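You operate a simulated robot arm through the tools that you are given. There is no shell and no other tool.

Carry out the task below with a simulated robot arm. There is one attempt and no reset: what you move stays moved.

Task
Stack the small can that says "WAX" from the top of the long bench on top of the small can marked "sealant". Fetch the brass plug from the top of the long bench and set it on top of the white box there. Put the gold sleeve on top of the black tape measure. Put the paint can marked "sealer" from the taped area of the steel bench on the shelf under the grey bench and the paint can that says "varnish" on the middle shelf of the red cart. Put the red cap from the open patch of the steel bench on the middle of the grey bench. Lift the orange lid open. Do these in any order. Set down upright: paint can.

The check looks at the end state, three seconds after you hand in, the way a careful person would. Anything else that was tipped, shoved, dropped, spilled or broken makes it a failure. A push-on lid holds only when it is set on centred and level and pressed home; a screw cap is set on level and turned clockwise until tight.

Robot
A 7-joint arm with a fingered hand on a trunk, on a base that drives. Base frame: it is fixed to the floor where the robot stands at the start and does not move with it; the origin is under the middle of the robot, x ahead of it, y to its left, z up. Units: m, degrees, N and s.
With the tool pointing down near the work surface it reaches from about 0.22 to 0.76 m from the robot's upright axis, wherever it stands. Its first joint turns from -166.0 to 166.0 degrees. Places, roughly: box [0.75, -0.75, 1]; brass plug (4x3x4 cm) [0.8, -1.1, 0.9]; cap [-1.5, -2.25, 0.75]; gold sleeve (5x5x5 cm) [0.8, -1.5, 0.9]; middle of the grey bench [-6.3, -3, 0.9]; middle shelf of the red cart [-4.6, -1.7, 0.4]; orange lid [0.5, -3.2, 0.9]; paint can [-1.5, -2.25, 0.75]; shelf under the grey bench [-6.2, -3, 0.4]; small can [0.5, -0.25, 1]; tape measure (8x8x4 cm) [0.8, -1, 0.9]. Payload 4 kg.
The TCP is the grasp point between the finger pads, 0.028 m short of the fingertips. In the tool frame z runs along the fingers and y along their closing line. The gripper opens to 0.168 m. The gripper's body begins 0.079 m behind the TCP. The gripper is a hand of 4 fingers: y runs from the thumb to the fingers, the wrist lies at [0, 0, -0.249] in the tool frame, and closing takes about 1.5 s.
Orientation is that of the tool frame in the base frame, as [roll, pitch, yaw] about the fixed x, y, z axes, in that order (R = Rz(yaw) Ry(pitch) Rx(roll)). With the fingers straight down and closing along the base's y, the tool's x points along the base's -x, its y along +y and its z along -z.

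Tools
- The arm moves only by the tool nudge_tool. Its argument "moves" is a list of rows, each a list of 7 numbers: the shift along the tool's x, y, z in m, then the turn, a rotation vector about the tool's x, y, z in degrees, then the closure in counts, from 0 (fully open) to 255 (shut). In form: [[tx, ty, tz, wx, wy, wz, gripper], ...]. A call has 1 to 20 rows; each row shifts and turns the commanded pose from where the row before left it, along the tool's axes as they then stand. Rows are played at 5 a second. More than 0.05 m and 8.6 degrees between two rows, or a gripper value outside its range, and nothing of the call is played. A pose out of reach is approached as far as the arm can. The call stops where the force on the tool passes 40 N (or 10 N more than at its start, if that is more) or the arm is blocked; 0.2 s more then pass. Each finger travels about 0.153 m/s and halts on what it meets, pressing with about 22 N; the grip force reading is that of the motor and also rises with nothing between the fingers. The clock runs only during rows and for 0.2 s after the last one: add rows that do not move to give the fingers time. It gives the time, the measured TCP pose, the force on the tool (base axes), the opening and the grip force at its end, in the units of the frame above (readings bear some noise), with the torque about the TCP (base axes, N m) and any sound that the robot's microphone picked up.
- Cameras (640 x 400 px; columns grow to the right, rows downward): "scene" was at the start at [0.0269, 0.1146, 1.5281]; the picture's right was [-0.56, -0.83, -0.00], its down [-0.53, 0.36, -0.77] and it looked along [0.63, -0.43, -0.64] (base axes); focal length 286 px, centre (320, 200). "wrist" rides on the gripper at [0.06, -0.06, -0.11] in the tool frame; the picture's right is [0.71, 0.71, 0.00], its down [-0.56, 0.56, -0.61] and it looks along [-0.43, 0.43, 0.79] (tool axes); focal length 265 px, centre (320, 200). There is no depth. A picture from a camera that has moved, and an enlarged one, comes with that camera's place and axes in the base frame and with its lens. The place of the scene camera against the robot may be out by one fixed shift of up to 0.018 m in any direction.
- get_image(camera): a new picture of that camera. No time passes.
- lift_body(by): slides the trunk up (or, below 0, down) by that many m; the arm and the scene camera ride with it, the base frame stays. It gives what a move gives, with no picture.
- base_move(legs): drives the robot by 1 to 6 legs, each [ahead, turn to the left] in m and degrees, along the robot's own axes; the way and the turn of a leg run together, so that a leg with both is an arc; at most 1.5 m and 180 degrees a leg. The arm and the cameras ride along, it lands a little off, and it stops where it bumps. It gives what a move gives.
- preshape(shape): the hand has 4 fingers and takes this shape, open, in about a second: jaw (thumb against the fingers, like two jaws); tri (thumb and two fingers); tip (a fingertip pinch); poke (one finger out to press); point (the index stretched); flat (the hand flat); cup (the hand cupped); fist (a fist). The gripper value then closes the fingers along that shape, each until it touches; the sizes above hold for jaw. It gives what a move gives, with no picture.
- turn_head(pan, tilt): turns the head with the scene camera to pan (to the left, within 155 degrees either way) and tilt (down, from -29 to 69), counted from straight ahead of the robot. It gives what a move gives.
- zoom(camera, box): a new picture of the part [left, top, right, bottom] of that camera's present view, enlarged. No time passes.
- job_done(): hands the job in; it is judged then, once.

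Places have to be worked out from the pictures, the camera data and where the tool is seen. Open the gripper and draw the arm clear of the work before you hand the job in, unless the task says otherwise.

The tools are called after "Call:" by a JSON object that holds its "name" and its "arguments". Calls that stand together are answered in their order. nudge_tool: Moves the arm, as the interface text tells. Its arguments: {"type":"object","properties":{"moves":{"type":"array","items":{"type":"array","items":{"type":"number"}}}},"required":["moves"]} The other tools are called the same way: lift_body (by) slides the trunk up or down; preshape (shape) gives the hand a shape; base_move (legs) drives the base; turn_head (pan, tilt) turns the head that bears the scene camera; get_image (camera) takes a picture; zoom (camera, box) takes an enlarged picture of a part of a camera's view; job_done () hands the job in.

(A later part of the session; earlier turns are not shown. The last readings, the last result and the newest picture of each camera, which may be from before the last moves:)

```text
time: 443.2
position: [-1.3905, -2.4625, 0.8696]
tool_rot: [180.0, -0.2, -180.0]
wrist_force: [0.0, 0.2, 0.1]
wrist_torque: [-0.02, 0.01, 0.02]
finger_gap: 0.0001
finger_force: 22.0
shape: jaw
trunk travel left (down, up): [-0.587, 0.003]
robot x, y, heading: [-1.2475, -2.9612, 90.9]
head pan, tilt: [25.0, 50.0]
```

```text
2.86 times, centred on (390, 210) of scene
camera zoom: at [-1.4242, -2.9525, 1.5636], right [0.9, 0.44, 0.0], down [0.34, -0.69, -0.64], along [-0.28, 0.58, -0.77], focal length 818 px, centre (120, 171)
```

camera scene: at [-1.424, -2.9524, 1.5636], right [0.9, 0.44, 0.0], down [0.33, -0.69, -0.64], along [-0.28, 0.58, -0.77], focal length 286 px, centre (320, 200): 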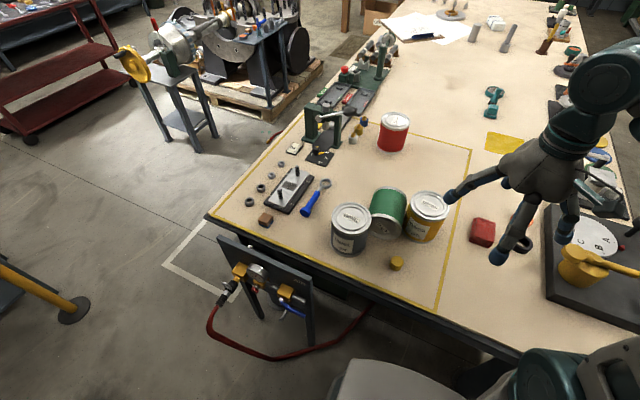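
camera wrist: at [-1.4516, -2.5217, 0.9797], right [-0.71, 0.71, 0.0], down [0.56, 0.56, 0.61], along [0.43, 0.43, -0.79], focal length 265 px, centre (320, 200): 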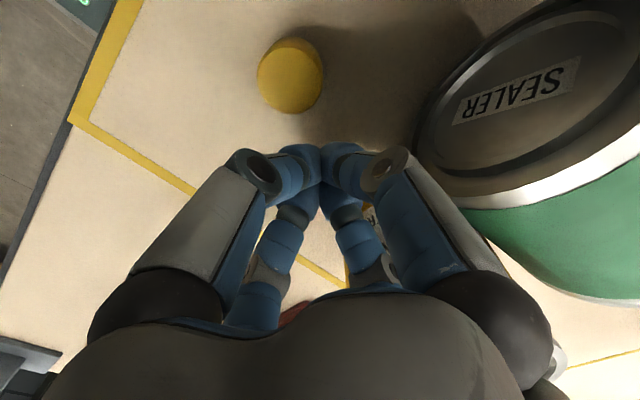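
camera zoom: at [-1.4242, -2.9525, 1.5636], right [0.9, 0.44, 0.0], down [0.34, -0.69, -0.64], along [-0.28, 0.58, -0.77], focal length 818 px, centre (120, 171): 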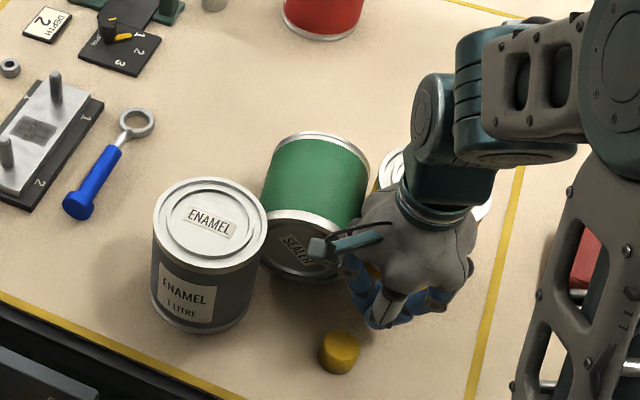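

The knuckle on the sealer's side would be too close while pushing. I raise the fist 2 cm and rotate it 45° for clearance, then push in small steps.

Call:
{"name": "nudge_tool", "arguments": {"moves": [[0, 0, -0.021, 0, 0, 0, 255], [0, 0, 0, 0, 0, -7.5, 255], [0, 0, 0, 0, 0, -7.5, 255], [0, 0, 0, 0, 0, -7.5, 255], [0, 0, 0, 0, 0, -7.5, 255], [0, 0, 0, 0, 0, -7.5, 255], [0, 0, 0, 0, 0, -7.5, 255], [0, 0, 0, 0, 0, 0, 255]]}}

Call:
{"name": "get_image", "arguments": {"camera": "wrist"}}

```text
time: 445.0
position: [-1.3912, -2.4625, 0.8935]
tool_rot: [179.9, -0.1, -134.9]
wrist_force: [0.5, 0.1, 0.4]
wrist_torque: [-0.01, -0.01, -0.01]
finger_gap: 0.0002
finger_force: 22.3
shape: jaw
trunk travel left (down, up): [-0.587, 0.003]
robot x, y, heading: [-1.2452, -2.9588, 90.8]
head pan, tilt: [25.0, 50.0]
```

```text
taken
camera wrist: at [-1.3916, -2.5465, 1.0033], right [-1.0, 0.0, 0.0], down [0.0, 0.79, 0.61], along [0.0, 0.61, -0.79], focal length 265 px, centre (320, 200)
```

wrist: 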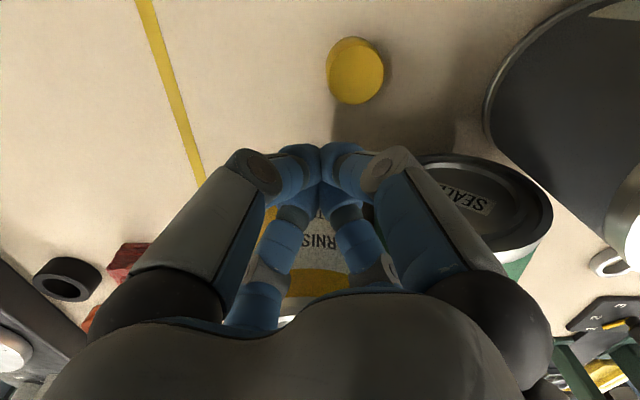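

Now the fist is clear of the sealer. I push toward +y in 1 cm steps.

Call:
{"name": "nudge_tool", "arguments": {"moves": [[-0.0077, 0.0064, 0, 0, 0, 0, 255], [-0.0077, 0.0064, 0, 0, 0, 0, 255], [-0.0077, 0.0064, 0, 0, 0, 0, 255], [-0.0077, 0.0064, 0, 0, 0, 0, 255], [0, 0, 0, 0, 0, 0, 255]]}}

Call:
{"name": "get_image", "arguments": {"camera": "wrist"}}

Call:
{"name": "zoom", "arguments": {"camera": "scene", "box": [300, 140, 480, 280]}}

```text
time: 446.2
position: [-1.3868, -2.4225, 0.8943]
tool_rot: [180.0, -0.2, -135.1]
wrist_force: [3.1, -4.4, -1.9]
wrist_torque: [0.1, 0.09, -0.16]
finger_gap: 0.0
finger_force: 22.4
shape: jaw
trunk travel left (down, up): [-0.587, 0.003]
robot x, y, heading: [-1.2474, -2.9608, 91.2]
head pan, tilt: [25.0, 50.0]
```

```text
taken
camera wrist: at [-1.3867, -2.5073, 1.0035], right [-1.0, 0.0, 0.0], down [0.0, 0.79, 0.61], along [0.0, 0.61, -0.79], focal length 265 px, centre (320, 200)
```

wrist: 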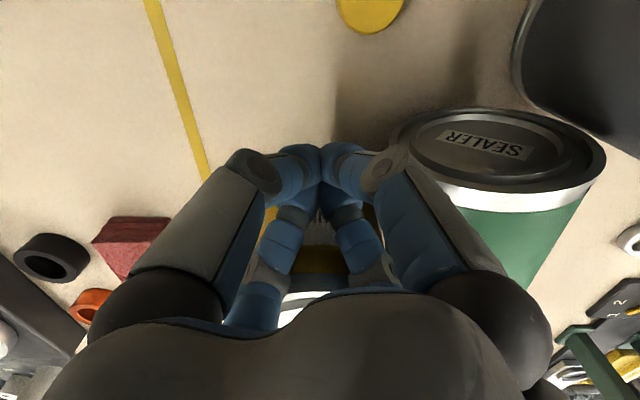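

```text
2.86 times, centred on (390, 210) of scene
camera zoom: at [-1.4239, -2.953, 1.5636], right [0.9, 0.44, 0.0], down [0.34, -0.69, -0.64], along [-0.28, 0.58, -0.77], focal length 818 px, centre (120, 171)
```

zoom: 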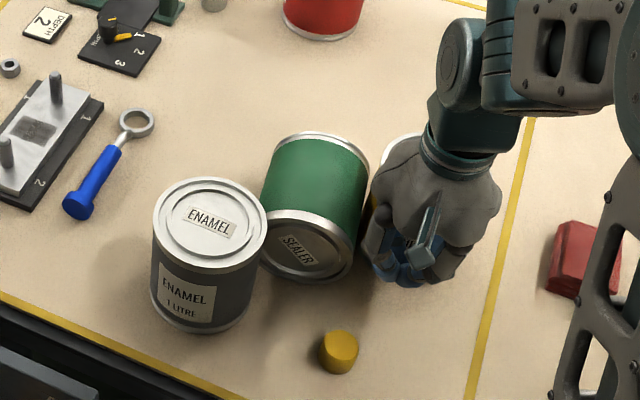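

Contact has begun (about 5 N). I continue in small steps with a slight +x bias and watch that the sealer stays put.

Call:
{"name": "nudge_tool", "arguments": {"moves": [[-0.0082, 0.0057, 0, 0, 0, 0, 255], [-0.0082, 0.0057, 0, 0, 0, 0, 255], [0, 0, 0, 0, 0, 0, 255]]}}

Call:
{"name": "zoom", "arguments": {"camera": "scene", "box": [300, 140, 480, 280]}}

Call:
{"name": "get_image", "arguments": {"camera": "wrist"}}

```text
time: 447.0
position: [-1.384, -2.4024, 0.894]
tool_rot: [179.8, 0.0, -135.0]
wrist_force: [-1.7, -2.5, -0.6]
wrist_torque: [0.1, -0.04, 0.08]
finger_gap: 0.0
finger_force: 22.1
shape: jaw
trunk travel left (down, up): [-0.587, 0.003]
robot x, y, heading: [-1.2444, -2.9603, 90.9]
head pan, tilt: [25.0, 50.0]
```

```text
2.86 times, centred on (390, 210) of scene
camera zoom: at [-1.4244, -2.9527, 1.5635], right [0.9, 0.44, 0.0], down [0.34, -0.69, -0.64], along [-0.28, 0.58, -0.77], focal length 818 px, centre (120, 171)
```

zoom: 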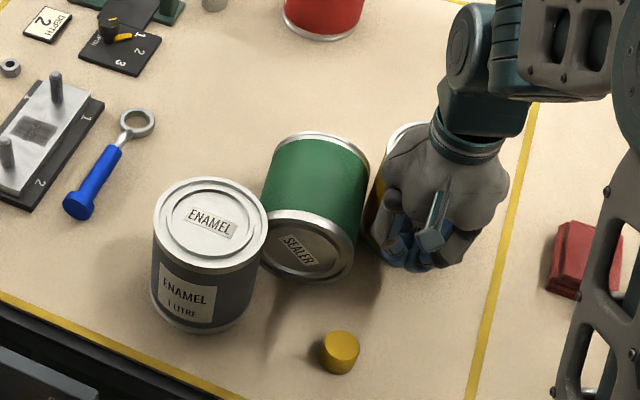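

```text
taken
camera wrist: at [-1.384, -2.4869, 1.0037], right [-1.0, 0.0, 0.0], down [0.0, 0.79, 0.62], along [0.0, 0.62, -0.79], focal length 265 px, centre (320, 200)
```

wrist: 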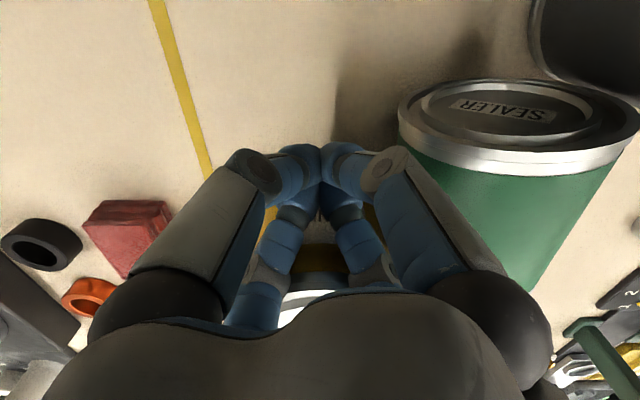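

The sealer hasn't moved and the varnish can is sliding. I continue pushing.

Call:
{"name": "nudge_tool", "arguments": {"moves": [[-0.0082, 0.0057, 0, 0, 0, 0, 255], [-0.0082, 0.0057, 0, 0, 0, 0, 255], [-0.0082, 0.0057, 0, 0, 0, 0, 255], [-0.0082, 0.0057, 0, 0, 0, 0, 255], [0, 0, 0, 0, 0, 0, 255]]}}

Call:
{"name": "zoom", "arguments": {"camera": "scene", "box": [300, 140, 480, 280]}}

Call:
{"name": "get_image", "arguments": {"camera": "wrist"}}

```text
time: 448.2
position: [-1.3776, -2.3632, 0.8934]
tool_rot: [179.9, 0.0, -135.1]
wrist_force: [-0.8, -2.8, -0.7]
wrist_torque: [0.01, -0.04, 0.03]
finger_gap: 0.0
finger_force: 21.7
shape: jaw
trunk travel left (down, up): [-0.587, 0.003]
robot x, y, heading: [-1.241, -2.9554, 90.9]
head pan, tilt: [25.0, 50.0]
```

```text
2.86 times, centred on (390, 210) of scene
camera zoom: at [-1.4243, -2.9527, 1.5635], right [0.9, 0.44, 0.0], down [0.34, -0.69, -0.64], along [-0.28, 0.58, -0.77], focal length 818 px, centre (120, 171)
```

zoom: 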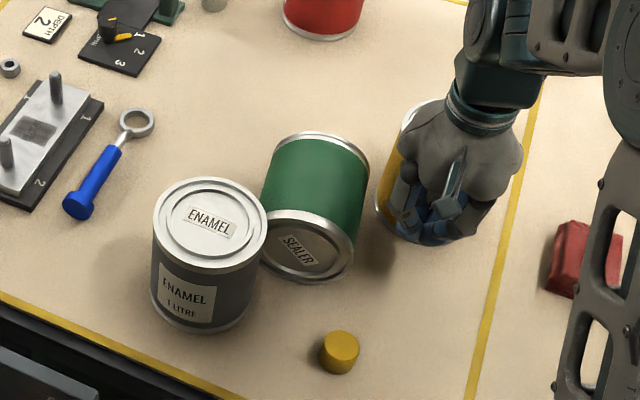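

```text
taken
camera wrist: at [-1.3778, -2.4474, 1.0033], right [-1.0, 0.0, 0.0], down [0.0, 0.79, 0.61], along [0.0, 0.61, -0.79], focal length 265 px, centre (320, 200)
```

wrist: 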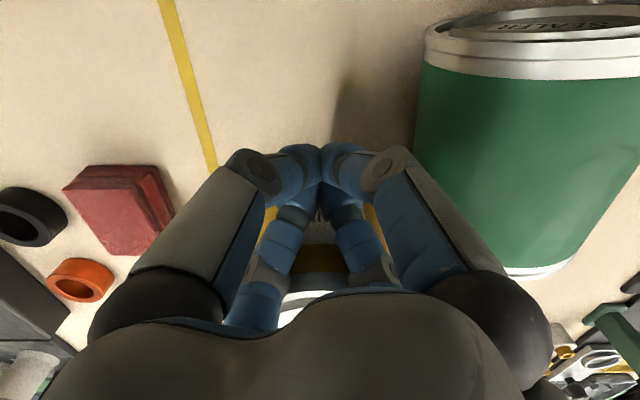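

It's working well. I push another 6 cm, then back off.

Call:
{"name": "nudge_tool", "arguments": {"moves": [[-0.0082, 0.0057, 0, 0, 0, 0, 255], [-0.0082, 0.0057, 0, 0, 0, 0, 255], [-0.0082, 0.0057, 0, 0, 0, 0, 255], [-0.0082, 0.0057, 0, 0, 0, 0, 255], [-0.0082, 0.0057, 0, 0, 0, 0, 255], [-0.0082, 0.0057, 0, 0, 0, 0, 255], [0, 0, 0, 0, 0, 0, 255], [0.015, -0.012, 0, 0, 0, 0, 255], [0.0, 0.0, -0.04, 0, 0, 0, 255], [0, 0, -0.04, 0, 0, 0, 255], [0, 0, -0.04, 0, 0, 0, 255], [0, 0, 0, 0, 0, 0, 255]]}}

Call:
{"name": "zoom", "arguments": {"camera": "scene", "box": [300, 120, 480, 270]}}

Call:
{"name": "get_image", "arguments": {"camera": "wrist"}}

```text
time: 450.8
position: [-1.3654, -2.3262, 1.0154]
tool_rot: [179.9, -0.1, -135.0]
wrist_force: [0.5, -0.7, -0.4]
wrist_torque: [-0.02, 0.0, 0.02]
finger_gap: 0.0
finger_force: 21.8
shape: jaw
trunk travel left (down, up): [-0.587, 0.003]
robot x, y, heading: [-1.2468, -2.9579, 90.7]
head pan, tilt: [25.0, 50.0]
```

```text
2.67 times, centred on (390, 195) of scene
camera zoom: at [-1.4242, -2.9525, 1.5636], right [0.9, 0.44, 0.0], down [0.34, -0.69, -0.64], along [-0.28, 0.58, -0.77], focal length 763 px, centre (133, 213)
```

zoom: 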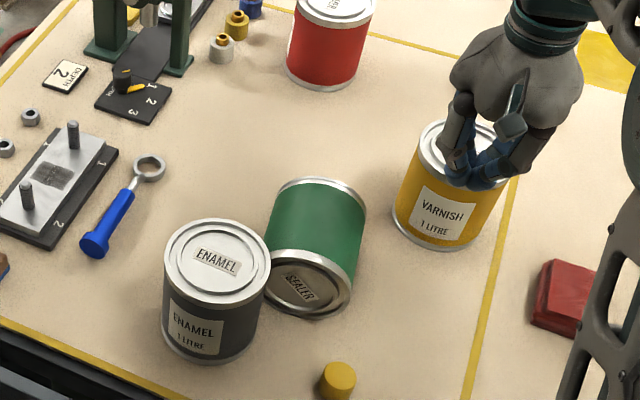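

```text
taken
camera wrist: at [-1.3655, -2.4116, 1.1255], right [-1.0, 0.0, 0.0], down [0.0, 0.79, 0.61], along [0.0, 0.61, -0.79], focal length 265 px, centre (320, 200)
```

wrist: 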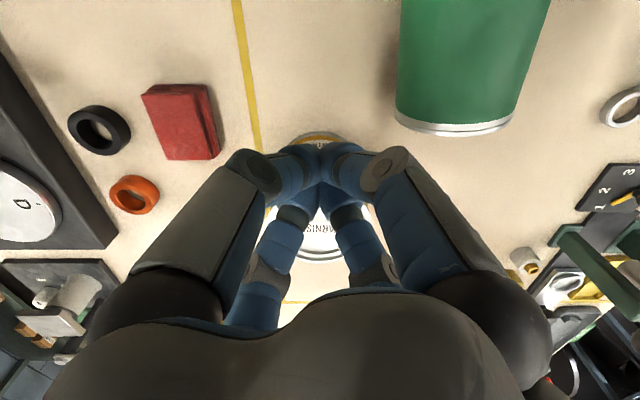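

The varnish can is free of the sealer now. To give the sealer space from the enamel can as well, I push it a few centimetres in +y with the fist against its lid, keeping the knuckles above the enamel can's top.

Call:
{"name": "nudge_tool", "arguments": {"moves": [[0.0395, -0.0098, 0, 0, 0, 0, 255], [0.0395, -0.0098, 0, 0, 0, 0, 255], [0.0395, -0.0098, 0, 0, 0, 0, 255], [0.0395, -0.0098, 0, 0, 0, 0, 255], [0.0395, -0.0098, 0, 0, 0, 0, 255], [0, 0, 0.03, 0, 0, 0, 255], [0, 0, 0.03, 0, 0, 0, 255], [0, 0, 0, 0, 0, 0, 255]]}}

Call:
{"name": "get_image", "arguments": {"camera": "wrist"}}

Call:
{"name": "zoom", "arguments": {"camera": "scene", "box": [300, 120, 480, 270]}}

```text
time: 452.6
position: [-1.4714, -2.5002, 0.951]
tool_rot: [179.9, -0.1, -135.0]
wrist_force: [0.7, 0.4, -0.1]
wrist_torque: [0.0, 0.02, 0.02]
finger_gap: 0.0002
finger_force: 22.3
shape: jaw
trunk travel left (down, up): [-0.587, 0.003]
robot x, y, heading: [-1.2478, -2.9576, 91.2]
head pan, tilt: [25.0, 50.0]
```

```text
taken
camera wrist: at [-1.4719, -2.5854, 1.0606], right [-1.0, 0.0, 0.0], down [0.0, 0.79, 0.61], along [0.0, 0.61, -0.79], focal length 265 px, centre (320, 200)
```

wrist: 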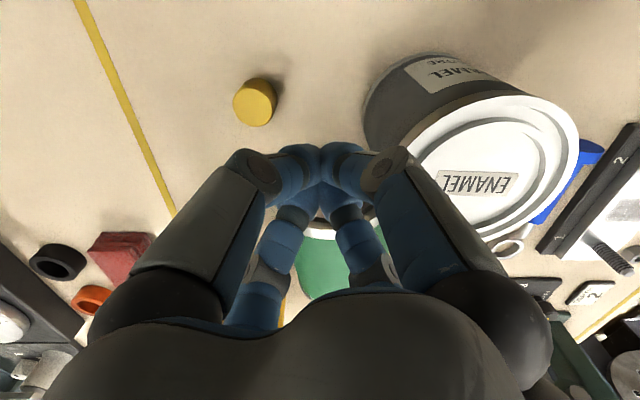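

```text
2.67 times, centred on (390, 195) of scene
camera zoom: at [-1.4243, -2.9526, 1.5636], right [0.9, 0.44, 0.0], down [0.34, -0.69, -0.64], along [-0.28, 0.58, -0.77], focal length 763 px, centre (133, 213)
```

zoom: 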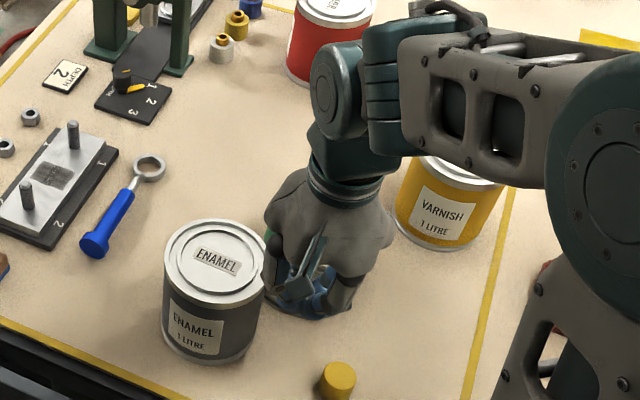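

The enamel can is about 5 cm away, so there's enough clearance. I lower to z = 0.90 and push along the can's axis.

Call:
{"name": "nudge_tool", "arguments": {"moves": [[0, 0, 0.025, 0, 0, 0, 255], [0, 0, 0.025, 0, 0, 0, 255], [-0.0119, 0.016, 0, 0, 0, 0, 255], [-0.0095, 0.0128, 0, 0, 0, 0, 255], [-0.006, 0.008, 0, 0, 0, 0, 255], [0, 0, 0, 0, 0, 0, 255]]}}

Call:
{"name": "get_image", "arguments": {"camera": "wrist"}}

Call:
{"name": "zoom", "arguments": {"camera": "scene", "box": [300, 120, 480, 270]}}

```text
time: 454.0
position: [-1.4801, -2.4536, 0.9047]
tool_rot: [179.9, -0.1, -134.9]
wrist_force: [4.9, -6.2, 6.3]
wrist_torque: [0.05, 0.3, 0.26]
finger_gap: 0.0
finger_force: 21.9
shape: jaw
trunk travel left (down, up): [-0.587, 0.003]
robot x, y, heading: [-1.2446, -2.9594, 90.8]
head pan, tilt: [25.0, 50.0]
```

```text
taken
camera wrist: at [-1.48, -2.5403, 1.0137], right [-1.0, 0.0, 0.0], down [0.0, 0.79, 0.62], along [0.0, 0.62, -0.79], focal length 265 px, centre (320, 200)
```

wrist: 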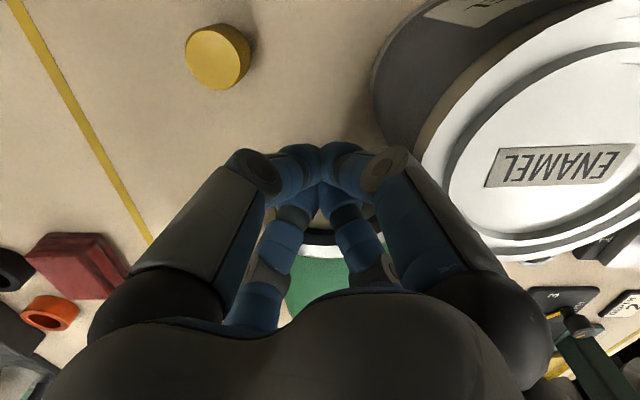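

```text
2.67 times, centred on (390, 195) of scene
camera zoom: at [-1.4233, -2.954, 1.5637], right [0.9, 0.44, 0.0], down [0.34, -0.69, -0.64], along [-0.28, 0.58, -0.77], focal length 763 px, centre (133, 213)
```

zoom: 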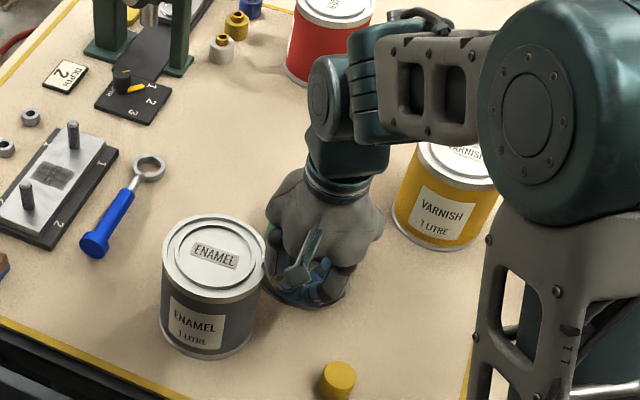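

A knuckle seems to touch the enamel can's rim; it may have shifted a few millimetres. I back away from it immediately, toward +x.

Call:
{"name": "nudge_tool", "arguments": {"moves": [[0.0, -0.012, 0, 0, 0, 0, 255], [-0.004, -0.012, 0, 0, 0, 0, 255], [0, 0, 0, 0, 0, 0, 255]]}}

Call:
{"name": "zoom", "arguments": {"camera": "scene", "box": [300, 120, 480, 270]}}

Call:
{"name": "get_image", "arguments": {"camera": "wrist"}}

```text
time: 454.8
position: [-1.4601, -2.4667, 0.9029]
tool_rot: [179.9, -0.1, -135.0]
wrist_force: [0.2, -0.4, -0.3]
wrist_torque: [-0.04, 0.0, -0.02]
finger_gap: 0.0
finger_force: 22.1
shape: jaw
trunk travel left (down, up): [-0.587, 0.003]
robot x, y, heading: [-1.2418, -2.9562, 90.6]
head pan, tilt: [25.0, 50.0]
```

```text
2.67 times, centred on (390, 195) of scene
camera zoom: at [-1.4242, -2.9525, 1.5636], right [0.9, 0.44, 0.0], down [0.34, -0.69, -0.64], along [-0.28, 0.58, -0.77], focal length 763 px, centre (133, 213)
```

zoom: 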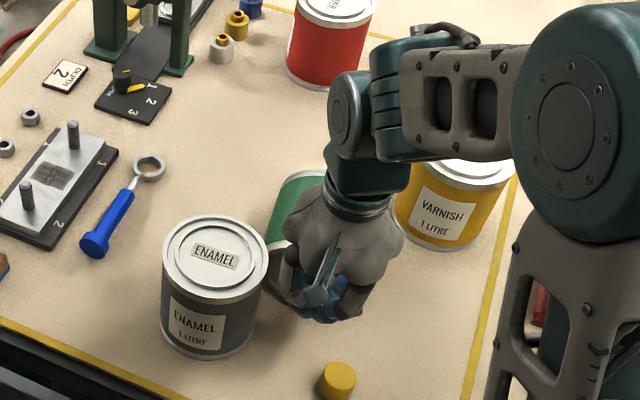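

```text
taken
camera wrist: at [-1.4601, -2.5521, 1.0132], right [-1.0, 0.0, 0.0], down [0.0, 0.79, 0.61], along [0.0, 0.61, -0.79], focal length 265 px, centre (320, 200)
```

wrist: 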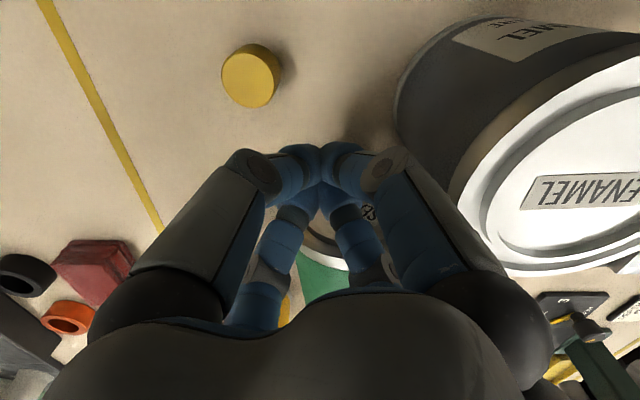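

Free again, and the enamel can has shifted only about 4 mm. I push straight +y from this more +x position, so the sealer turns away from the enamel can.

Call:
{"name": "nudge_tool", "arguments": {"moves": [[-0.0071, 0.0071, 0, 0, 0, 0, 255], [-0.0071, 0.0071, 0, 0, 0, 0, 255], [-0.0071, 0.0071, 0, 0, 0, 0, 255], [0, 0, 0, 0, 0, 0, 255]]}}

Call:
{"name": "zoom", "arguments": {"camera": "scene", "box": [300, 120, 480, 270]}}

Call:
{"name": "get_image", "arguments": {"camera": "wrist"}}

```text
time: 455.8
position: [-1.4586, -2.4361, 0.9061]
tool_rot: [179.8, -0.1, -134.9]
wrist_force: [0.6, -6.5, 5.7]
wrist_torque: [0.2, 0.14, 0.11]
finger_gap: 0.0
finger_force: 22.2
shape: jaw
trunk travel left (down, up): [-0.587, 0.003]
robot x, y, heading: [-1.2468, -2.9636, 91.0]
head pan, tilt: [25.0, 50.0]
```

```text
2.67 times, centred on (390, 195) of scene
camera zoom: at [-1.424, -2.954, 1.5637], right [0.9, 0.44, 0.0], down [0.34, -0.69, -0.64], along [-0.28, 0.58, -0.77], focal length 763 px, centre (133, 213)
```

zoom: 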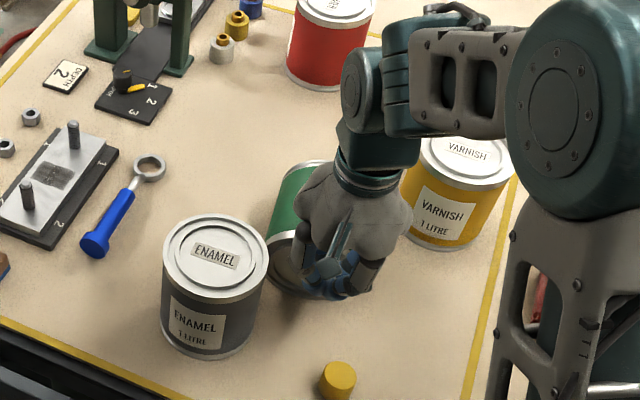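

```text
taken
camera wrist: at [-1.4587, -2.522, 1.0147], right [-1.0, 0.0, 0.0], down [0.0, 0.79, 0.62], along [0.0, 0.62, -0.79], focal length 265 px, centre (320, 200)
```

wrist: 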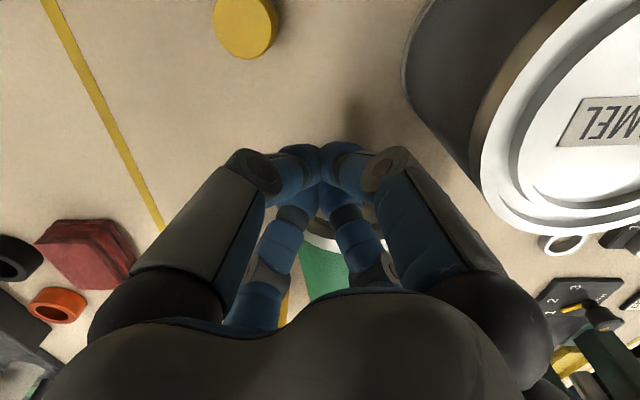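

The enamel can stays put and the sealer moves. I push another 5 cm.

Call:
{"name": "nudge_tool", "arguments": {"moves": [[-0.0071, 0.0071, 0, 0, 0, 0, 255], [-0.0071, 0.0071, 0, 0, 0, 0, 255], [-0.0071, 0.0071, 0, 0, 0, 0, 255], [-0.0071, 0.0071, 0, 0, 0, 0, 255], [-0.0071, 0.0071, 0, 0, 0, 0, 255], [0, 0, 0, 0, 0, 0, 255]]}}

Call:
{"name": "zoom", "arguments": {"camera": "scene", "box": [300, 120, 480, 270]}}

```text
time: 457.2
position: [-1.4602, -2.3865, 0.9034]
tool_rot: [179.9, 0.0, -135.0]
wrist_force: [1.8, -5.6, 4.4]
wrist_torque: [0.2, 0.14, 0.09]
finger_gap: 0.0001
finger_force: 21.9
shape: jaw
trunk travel left (down, up): [-0.587, 0.003]
robot x, y, heading: [-1.2452, -2.9574, 91.0]
head pan, tilt: [25.0, 50.0]
```

```text
2.67 times, centred on (390, 195) of scene
camera zoom: at [-1.4239, -2.9537, 1.5636], right [0.9, 0.44, 0.0], down [0.34, -0.69, -0.64], along [-0.28, 0.58, -0.77], focal length 763 px, centre (133, 213)
```

zoom: 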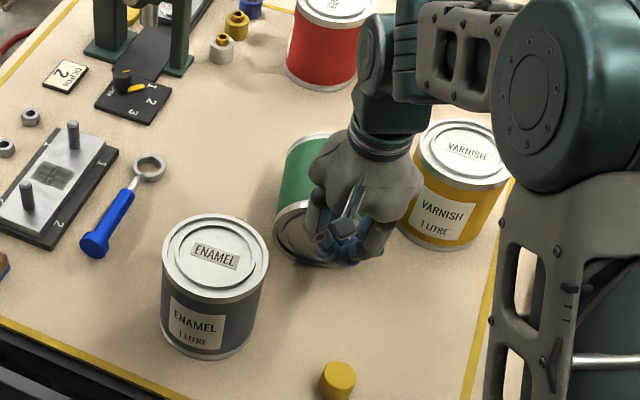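

The sealer now has space all around its lid end. I back off, rise and measure it again.

Call:
{"name": "nudge_tool", "arguments": {"moves": [[0.012, -0.012, 0, 0, 0, 0, 255], [0.015, -0.015, -0.01, 0, 0, 0, 200], [0.01, -0.01, -0.04, 0, 0, 0, 100], [0.005, -0.005, -0.045, 0, 0, 0, 0], [0, 0, -0.04, 0, 0, 0, 0], [0, 0, 0, 0, 0, 0, 0]]}}

Call:
{"name": "get_image", "arguments": {"camera": "wrist"}}

Call:
{"name": "zoom", "arguments": {"camera": "scene", "box": [300, 120, 480, 270]}}

```text
time: 458.6
position: [-1.4613, -2.4422, 1.0394]
tool_rot: [179.8, -0.1, -135.0]
wrist_force: [-1.1, 0.4, 0.2]
wrist_torque: [0.04, -0.01, -0.03]
finger_gap: 0.1681
finger_force: 0.0
shape: jaw
trunk travel left (down, up): [-0.587, 0.003]
robot x, y, heading: [-1.2429, -2.9553, 90.8]
head pan, tilt: [25.0, 50.0]
```

```text
taken
camera wrist: at [-1.4618, -2.5265, 1.15], right [-1.0, 0.0, 0.0], down [0.0, 0.79, 0.61], along [0.0, 0.61, -0.79], focal length 265 px, centre (320, 200)
```

wrist: 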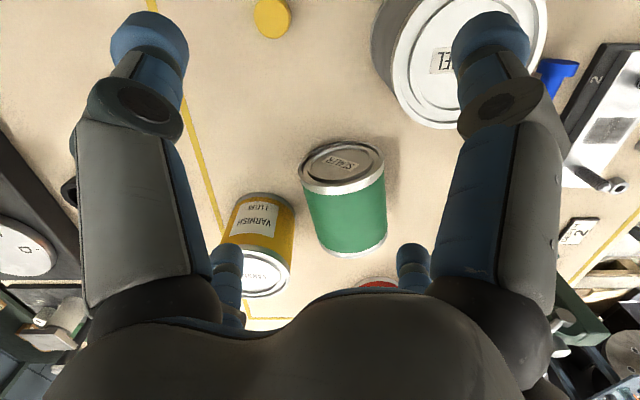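

```text
2.67 times, centred on (390, 195) of scene
camera zoom: at [-1.4242, -2.9525, 1.5636], right [0.9, 0.44, 0.0], down [0.34, -0.69, -0.64], along [-0.28, 0.58, -0.77], focal length 763 px, centre (133, 213)
```

zoom: 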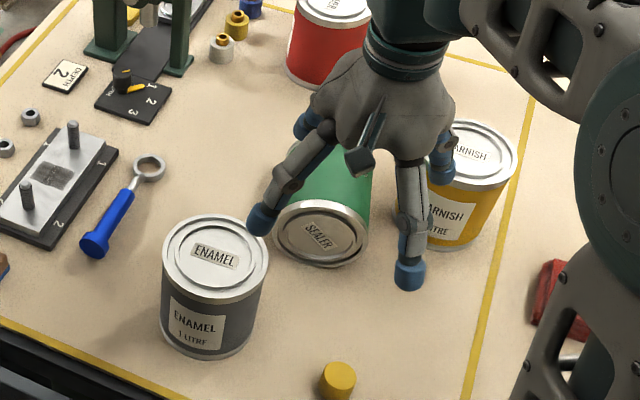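

I zoom the wrist view on the sealer to get its pose.

Call:
{"name": "zoom", "arguments": {"camera": "wrist", "box": [260, 120, 440, 270]}}

```text
2.67 times, centred on (350, 195) of wrist
camera zoom: at [-1.4618, -2.5265, 1.15], right [-1.0, 0.0, 0.0], down [0.0, 0.79, 0.61], along [0.0, 0.61, -0.79], focal length 708 px, centre (240, 213)
```

zoom: 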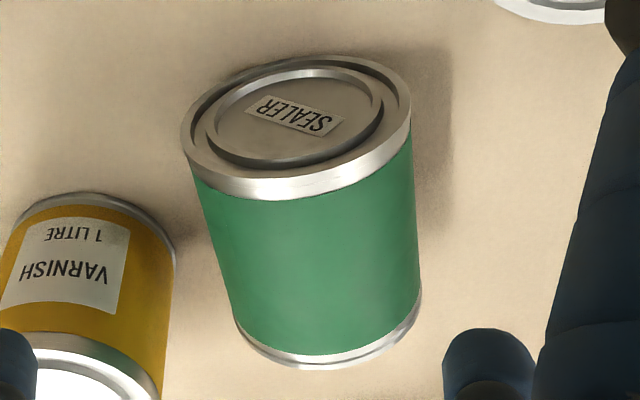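

The sealer's lid centre is at (-1.488, -2.356), with its axis pointing to azimuth 99°. I turn the hand to match, take the tip shape with a 23° tilt and hover above the grip point near its lid.

Call:
{"name": "nudge_tool", "arguments": {"moves": [[0, 0, 0, 0, 0, -7.7, 0], [0, 0, 0, 0, 0, -7.7, 0], [0, 0, 0, 0, 0, -7.7, 0], [0, 0, 0, 0, 0, -7.7, 0], [0, 0, 0, 0, 0, -7.7, 0], [0, 0, 0, 0, 0, -7.7, 0], [0, 0, 0, 0, 0, -7.8, 0], [0, 0, 0, 0, -7.67, 0, 0], [0, 0, 0, 0, -7.67, 0, 0], [0, 0, 0, 0, -7.66, 0, 0], [0, 0, 0, 0, 0, 0, 0]]}}

Call:
{"name": "preshape", "arguments": {"shape": "tip"}}

Call:
{"name": "nudge_tool", "arguments": {"moves": [[-0.0281, 0.0043, 0.0373, 0, 0, 0, 50], [-0.0281, 0.0043, 0.0373, 0, 0, 0, 50], [-0.0281, 0.0043, 0.0373, 0, 0, 0, 50], [0, 0, 0, 0, 0, 0, 50], [0, 0, 0, 0, 0, 0, 50]]}}

Call:
{"name": "get_image", "arguments": {"camera": "wrist"}}

Call:
{"name": "zoom", "arguments": {"camera": "scene", "box": [300, 100, 480, 250]}}

```text
time: 461.0
position: [-1.4594, -2.4442, 1.0385]
tool_rot: [179.8, 23.1, -80.9]
wrist_force: [0.2, -0.3, 0.5]
wrist_torque: [-0.03, -0.01, 0.0]
finger_gap: 0.1678
finger_force: 0.0
shape: jaw
trunk travel left (down, up): [-0.587, 0.003]
robot x, y, heading: [-1.2436, -2.9627, 91.0]
head pan, tilt: [25.0, 50.0]
```

```text
time: 461.9
position: [-1.4591, -2.4456, 1.0384]
tool_rot: [179.8, 23.0, -81.1]
wrist_force: [0.5, 0.5, 0.2]
wrist_torque: [-0.03, 0.03, 0.03]
finger_gap: 0.1681
finger_force: 0.2
shape: tip
trunk travel left (down, up): [-0.587, 0.003]
robot x, y, heading: [-1.2454, -2.9567, 91.0]
head pan, tilt: [25.0, 50.0]
```

```text
time: 463.1
position: [-1.4909, -2.3257, 0.9695]
tool_rot: [179.8, 23.1, -81.1]
wrist_force: [0.0, 0.4, -0.1]
wrist_torque: [-0.03, 0.0, -0.01]
finger_gap: 0.1353
finger_force: 0.1
shape: tip
trunk travel left (down, up): [-0.587, 0.003]
robot x, y, heading: [-1.2442, -2.9565, 91.0]
head pan, tilt: [25.0, 50.0]
```

```text
taken
camera wrist: at [-1.4154, -2.4142, 1.047], right [-0.6, -0.75, -0.28], down [-0.59, 0.18, 0.79], along [-0.54, 0.63, -0.55], focal length 265 px, centre (320, 200)
```

wrist: 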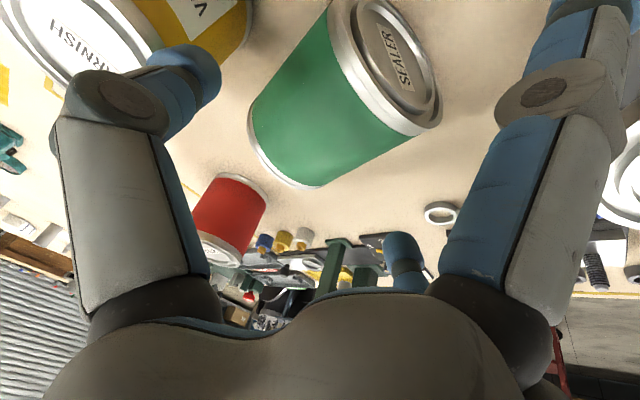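

```text
2.67 times, centred on (390, 175) of scene
camera zoom: at [-1.4241, -2.9527, 1.5636], right [0.9, 0.44, 0.0], down [0.34, -0.69, -0.64], along [-0.28, 0.58, -0.77], focal length 763 px, centre (133, 267)
```

zoom: 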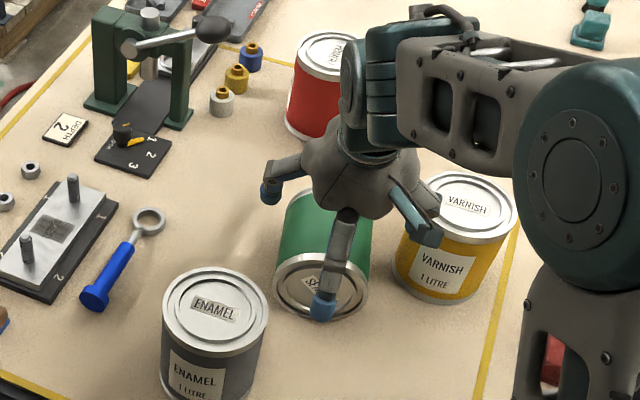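

The prediction matches the picture. I descend in steps, watching the force.

Call:
{"name": "nudge_tool", "arguments": {"moves": [[0.0097, 0.0007, 0.0242, 0, 0, 0, 50], [0.0097, 0.0007, 0.0242, 0, 0, 0, 50], [0.0097, 0.0007, 0.0242, 0, 0, 0, 50], [0, 0, 0, 0, 0, 0, 50]]}}

Call:
{"name": "get_image", "arguments": {"camera": "wrist"}}

```text
time: 464.1
position: [-1.4923, -2.3274, 0.8898]
tool_rot: [179.8, 23.1, -81.1]
wrist_force: [0.2, 0.0, 0.6]
wrist_torque: [-0.01, -0.02, -0.02]
finger_gap: 0.1354
finger_force: 0.0
shape: tip
trunk travel left (down, up): [-0.587, 0.003]
robot x, y, heading: [-1.2452, -2.9576, 91.0]
head pan, tilt: [25.0, 50.0]
```

```text
taken
camera wrist: at [-1.4182, -2.4137, 0.9674], right [-0.6, -0.75, -0.28], down [-0.59, 0.18, 0.79], along [-0.54, 0.63, -0.55], focal length 265 px, centre (320, 200)
```

wrist: 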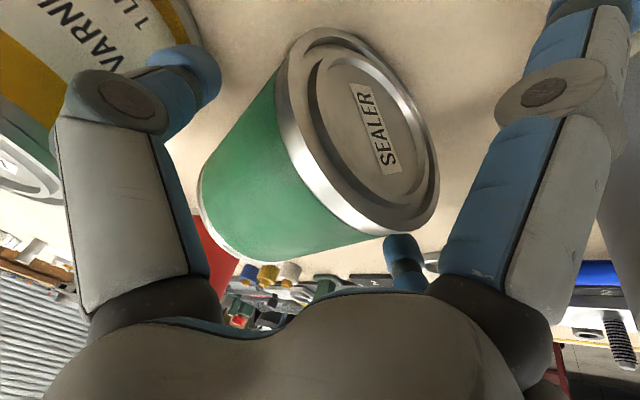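

Aligned, with no contact. I make the last 2.5 cm down and close gently.

Call:
{"name": "nudge_tool", "arguments": {"moves": [[0.0049, 0, 0.0115, 0, 0, 0, 50], [0.0045, 0, 0.0106, 0, 0, 0, 50], [0, 0, 0, 0, 0, 0, 50]]}}

```text
time: 464.9
position: [-1.4951, -2.326, 0.8657]
tool_rot: [179.9, 23.0, -81.0]
wrist_force: [0.3, 0.6, 0.7]
wrist_torque: [-0.03, 0.02, -0.01]
finger_gap: 0.1352
finger_force: 0.1
shape: tip
trunk travel left (down, up): [-0.587, 0.003]
robot x, y, heading: [-1.2443, -2.9648, 90.9]
head pan, tilt: [25.0, 50.0]
```

I close the pinch up to count 145, below the level where the other fingers join in.

Call:
{"name": "nudge_tool", "arguments": {"moves": [[0, 0, 0, 0, 0, 0, 75], [0, 0, 0, 0, 0, 0, 95], [0, 0, 0, 0, 0, 0, 115], [0, 0, 0, 0, 0, 0, 145], [0, 0, 0, 0, 0, 0, 145], [0, 0, 0, 0, 0, 0, 145]]}}

Call:
{"name": "get_image", "arguments": {"camera": "wrist"}}

Call:
{"name": "zoom", "arguments": {"camera": "scene", "box": [300, 100, 480, 250]}}

```text
time: 466.3
position: [-1.494, -2.3262, 0.8656]
tool_rot: [180.0, 23.0, -81.1]
wrist_force: [0.4, -1.0, -0.2]
wrist_torque: [0.03, -0.02, 0.05]
finger_gap: 0.1022
finger_force: 21.9
shape: tip
trunk travel left (down, up): [-0.587, 0.003]
robot x, y, heading: [-1.2438, -2.9594, 90.9]
head pan, tilt: [25.0, 50.0]
```

```text
taken
camera wrist: at [-1.4191, -2.4136, 0.9422], right [-0.6, -0.75, -0.28], down [-0.59, 0.18, 0.79], along [-0.54, 0.63, -0.55], focal length 265 px, centre (320, 200)
```

wrist: 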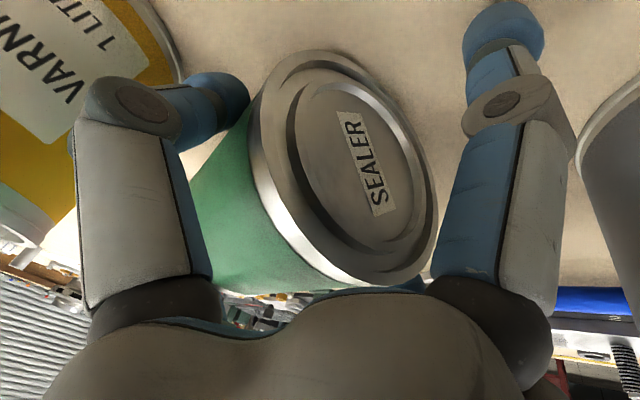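

```text
2.67 times, centred on (390, 175) of scene
camera zoom: at [-1.4242, -2.9524, 1.5636], right [0.9, 0.44, 0.0], down [0.34, -0.69, -0.64], along [-0.28, 0.58, -0.77], focal length 763 px, centre (133, 267)
```

zoom: 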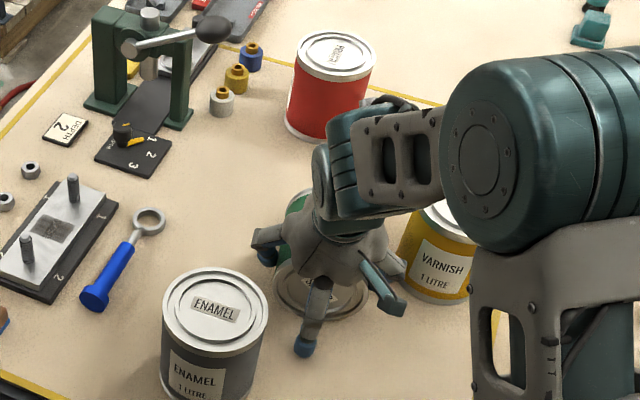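

The pinch holds (22 N). Now I start tipping the can up: the lid end rises along an arc while the far bottom edge stays on the bench. First 15°.

Call:
{"name": "nudge_tool", "arguments": {"moves": [[-0.0139, 0, -0.0074, 0, 0, 0, 145], [-0.0139, 0, -0.0074, 0, 0, 0, 145], [0, 0, 0, 0, 0, 0, 145]]}}

Call:
{"name": "get_image", "arguments": {"camera": "wrist"}}

Call:
{"name": "zoom", "arguments": {"camera": "scene", "box": [300, 100, 480, 250]}}

```text
time: 467.1
position: [-1.4977, -2.306, 0.888]
tool_rot: [180.0, 22.9, -81.1]
wrist_force: [0.0, 0.9, -9.9]
wrist_torque: [-0.18, -0.06, 0.03]
finger_gap: 0.1021
finger_force: 22.6
shape: tip
trunk travel left (down, up): [-0.587, 0.003]
robot x, y, heading: [-1.2433, -2.9547, 90.9]
head pan, tilt: [25.0, 50.0]
```

```text
taken
camera wrist: at [-1.4229, -2.3931, 0.9665], right [-0.6, -0.75, -0.27], down [-0.59, 0.18, 0.78], along [-0.54, 0.63, -0.56], focal length 265 px, centre (320, 200)
```

wrist: 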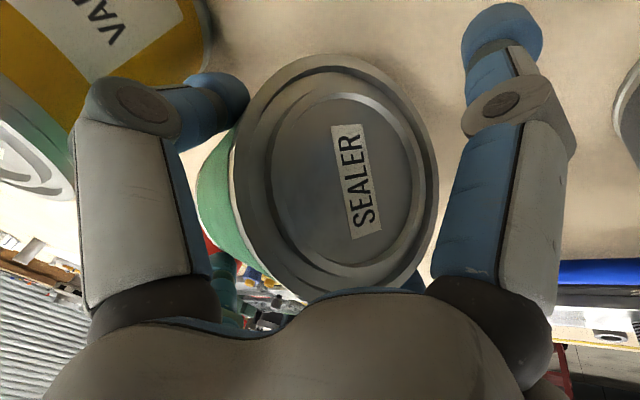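

```text
2.67 times, centred on (390, 175) of scene
camera zoom: at [-1.4246, -2.9512, 1.5634], right [0.9, 0.44, 0.0], down [0.34, -0.69, -0.64], along [-0.28, 0.58, -0.77], focal length 763 px, centre (133, 267)
```

zoom: 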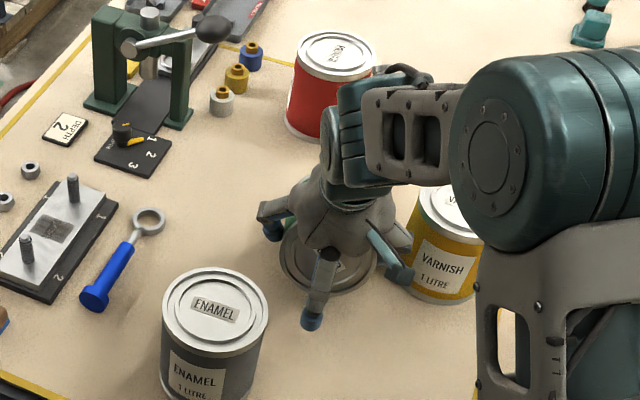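

The can is tipping nicely. I continue to about 45°.

Call:
{"name": "nudge_tool", "arguments": {"moves": [[-0.0142, 0, -0.0025, 0, 0, 0, 145], [-0.0142, 0, -0.0025, 0, 0, 0, 145], [-0.0142, 0, 0.001, 0, 0, 0, 145], [-0.0142, 0, 0.001, 0, 0, 0, 145], [0, 0, 0, 0, 0, 0, 145]]}}

Call:
{"name": "get_image", "arguments": {"camera": "wrist"}}

Call:
{"name": "zoom", "arguments": {"camera": "scene", "box": [300, 100, 480, 250]}}

```text
time: 468.3
position: [-1.5063, -2.2578, 0.9146]
tool_rot: [179.9, 22.9, -81.1]
wrist_force: [0.9, -0.2, -9.5]
wrist_torque: [-0.19, -0.11, -0.03]
finger_gap: 0.1025
finger_force: 22.6
shape: tip
trunk travel left (down, up): [-0.587, 0.003]
robot x, y, heading: [-1.244, -2.9597, 91.1]
head pan, tilt: [25.0, 50.0]
```

```text
taken
camera wrist: at [-1.4319, -2.3434, 0.9926], right [-0.6, -0.75, -0.27], down [-0.59, 0.18, 0.78], along [-0.54, 0.63, -0.56], focal length 265 px, centre (320, 200)
```

wrist: 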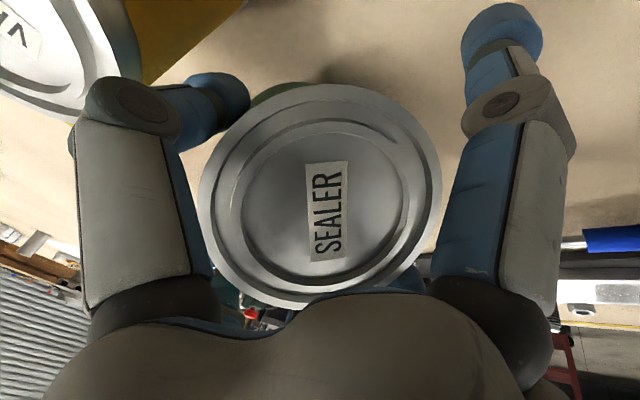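

```text
2.67 times, centred on (390, 175) of scene
camera zoom: at [-1.4246, -2.9512, 1.5635], right [0.9, 0.44, 0.0], down [0.34, -0.69, -0.64], along [-0.28, 0.58, -0.77], focal length 763 px, centre (133, 267)
```

zoom: 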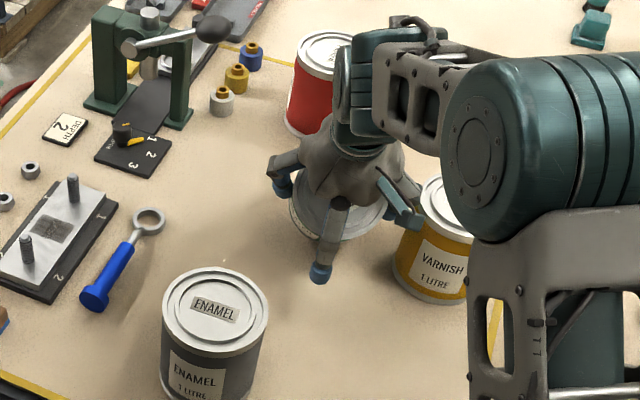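

About halfway. I continue over the top.

Call:
{"name": "nudge_tool", "arguments": {"moves": [[-0.0133, 0, 0.0053, 0, 0, 0, 145], [-0.0133, 0, 0.0053, 0, 0, 0, 145], [-0.0114, 0, 0.0075, 0, 0, 0, 145], [0, 0, 0, 0, 0, 0, 145]]}}

Call:
{"name": "get_image", "arguments": {"camera": "wrist"}}

Call:
{"name": "zoom", "arguments": {"camera": "scene", "box": [300, 100, 480, 250]}}

```text
time: 469.3
position: [-1.5131, -2.2146, 0.9152]
tool_rot: [179.8, 23.0, -81.1]
wrist_force: [-0.7, 1.3, -5.2]
wrist_torque: [-0.14, -0.04, 0.01]
finger_gap: 0.1022
finger_force: 21.9
shape: tip
trunk travel left (down, up): [-0.587, 0.003]
robot x, y, heading: [-1.2516, -2.9599, 90.8]
head pan, tilt: [25.0, 50.0]
```

```text
taken
camera wrist: at [-1.4387, -2.302, 0.9913], right [-0.6, -0.75, -0.27], down [-0.59, 0.18, 0.79], along [-0.54, 0.63, -0.55], focal length 265 px, centre (320, 200)
```

wrist: 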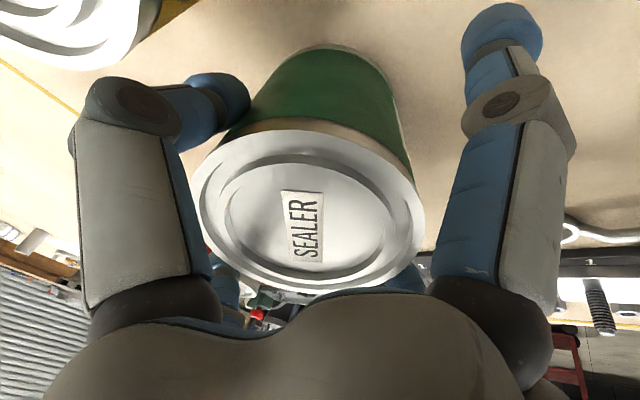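

```text
2.67 times, centred on (390, 175) of scene
camera zoom: at [-1.4246, -2.9516, 1.5635], right [0.9, 0.44, 0.0], down [0.34, -0.69, -0.64], along [-0.28, 0.58, -0.77], focal length 763 px, centre (133, 267)
```

zoom: 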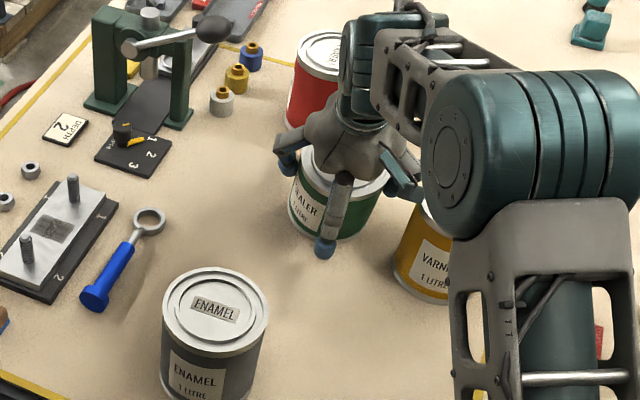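

The sealer is nearly upright. I lower it the rest of the way with a slight forward motion until it stands flat.

Call:
{"name": "nudge_tool", "arguments": {"moves": [[-0.0027, 0, 0.0066, 0, 0, 0, 145], [-0.0027, 0, 0.0066, 0, 0, 0, 145], [-0.0027, 0, 0.0066, 0, 0, 0, 145], [0, 0, 0, 0, 0, 0, 145]]}}

Call:
{"name": "zoom", "arguments": {"camera": "scene", "box": [320, 120, 440, 220]}}

Call:
{"name": "get_image", "arguments": {"camera": "wrist"}}

```text
time: 470.3
position: [-1.5143, -2.2017, 0.9017]
tool_rot: [179.7, 23.2, -81.0]
wrist_force: [-0.8, 1.7, 13.8]
wrist_torque: [0.08, -0.6, 0.2]
finger_gap: 0.1018
finger_force: 22.0
shape: tip
trunk travel left (down, up): [-0.587, 0.003]
robot x, y, heading: [-1.2457, -2.9595, 90.9]
head pan, tilt: [25.0, 50.0]
```

```text
4.00 times, centred on (380, 170) of scene
camera zoom: at [-1.4238, -2.9542, 1.5637], right [0.9, 0.44, 0.0], down [0.34, -0.69, -0.64], along [-0.28, 0.58, -0.77], focal length 1145 px, centre (80, 320)
```

zoom: 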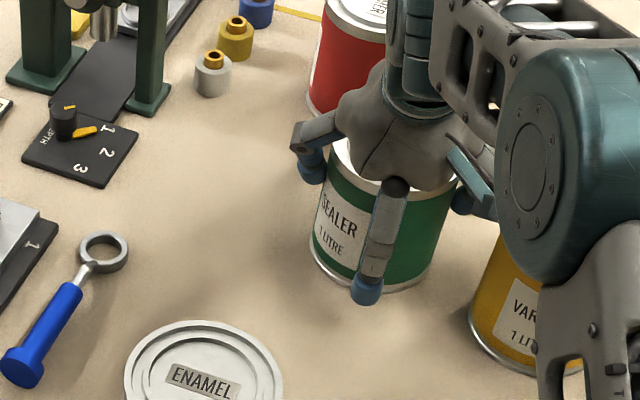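

```text
taken
camera wrist: at [-1.441, -2.2879, 0.9783], right [-0.6, -0.75, -0.28], down [-0.59, 0.18, 0.79], along [-0.54, 0.63, -0.55], focal length 265 px, centre (320, 200)
```

wrist: 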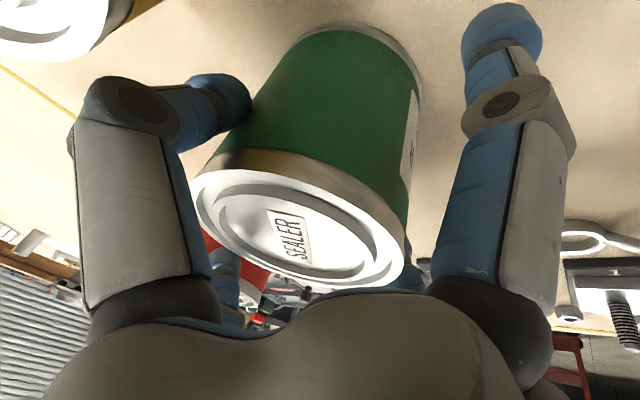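

The sealer stands upright on the bench again (14 N of support). I ease up and open the pinch gently.

Call:
{"name": "nudge_tool", "arguments": {"moves": [[-0.0008, 0, -0.0018, 0, 0, 0, 145], [0, 0, 0, 0, 0, 0, 100], [0, 0, 0, 0, 0, 0, 92], [0, 0, 0, 0, 0, 0, 84], [0, 0, 0, 0, 0, 0, 70], [0, 0, 0, 0, 0, 0, 50], [0, 0, 0, 0, 0, 0, 30], [0, 0, 0, 0, 0, 0, 30]]}}

Call:
{"name": "get_image", "arguments": {"camera": "wrist"}}

Call:
{"name": "zoom", "arguments": {"camera": "scene", "box": [320, 120, 440, 220]}}

```text
time: 472.1
position: [-1.5159, -2.1997, 0.9014]
tool_rot: [179.9, 23.0, -81.1]
wrist_force: [-0.7, -0.2, 0.4]
wrist_torque: [-0.03, 0.03, 0.0]
finger_gap: 0.1476
finger_force: 0.2
shape: tip
trunk travel left (down, up): [-0.587, 0.003]
robot x, y, heading: [-1.2461, -2.9584, 90.9]
head pan, tilt: [25.0, 50.0]
```

```text
taken
camera wrist: at [-1.4405, -2.2868, 0.9787], right [-0.6, -0.75, -0.28], down [-0.59, 0.18, 0.79], along [-0.54, 0.63, -0.55], focal length 265 px, centre (320, 200)
```

wrist: 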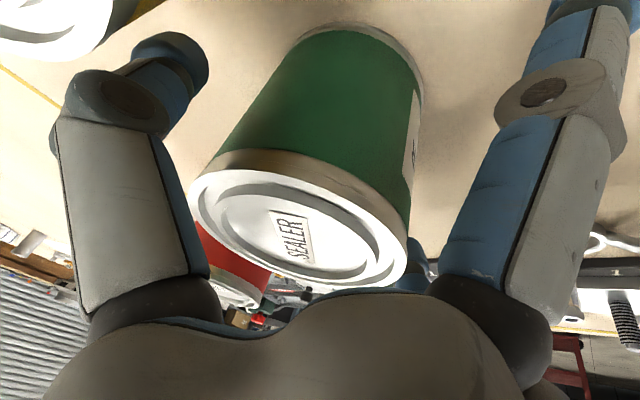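

```text
4.00 times, centred on (380, 170) of scene
camera zoom: at [-1.4242, -2.9524, 1.5636], right [0.9, 0.44, 0.0], down [0.34, -0.69, -0.64], along [-0.28, 0.58, -0.77], focal length 1145 px, centre (80, 320)
```

zoom: 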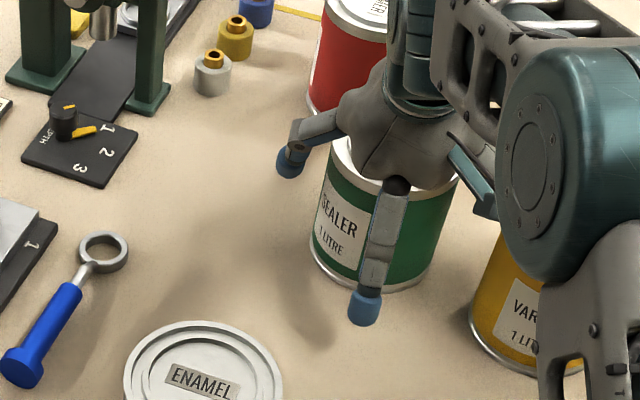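

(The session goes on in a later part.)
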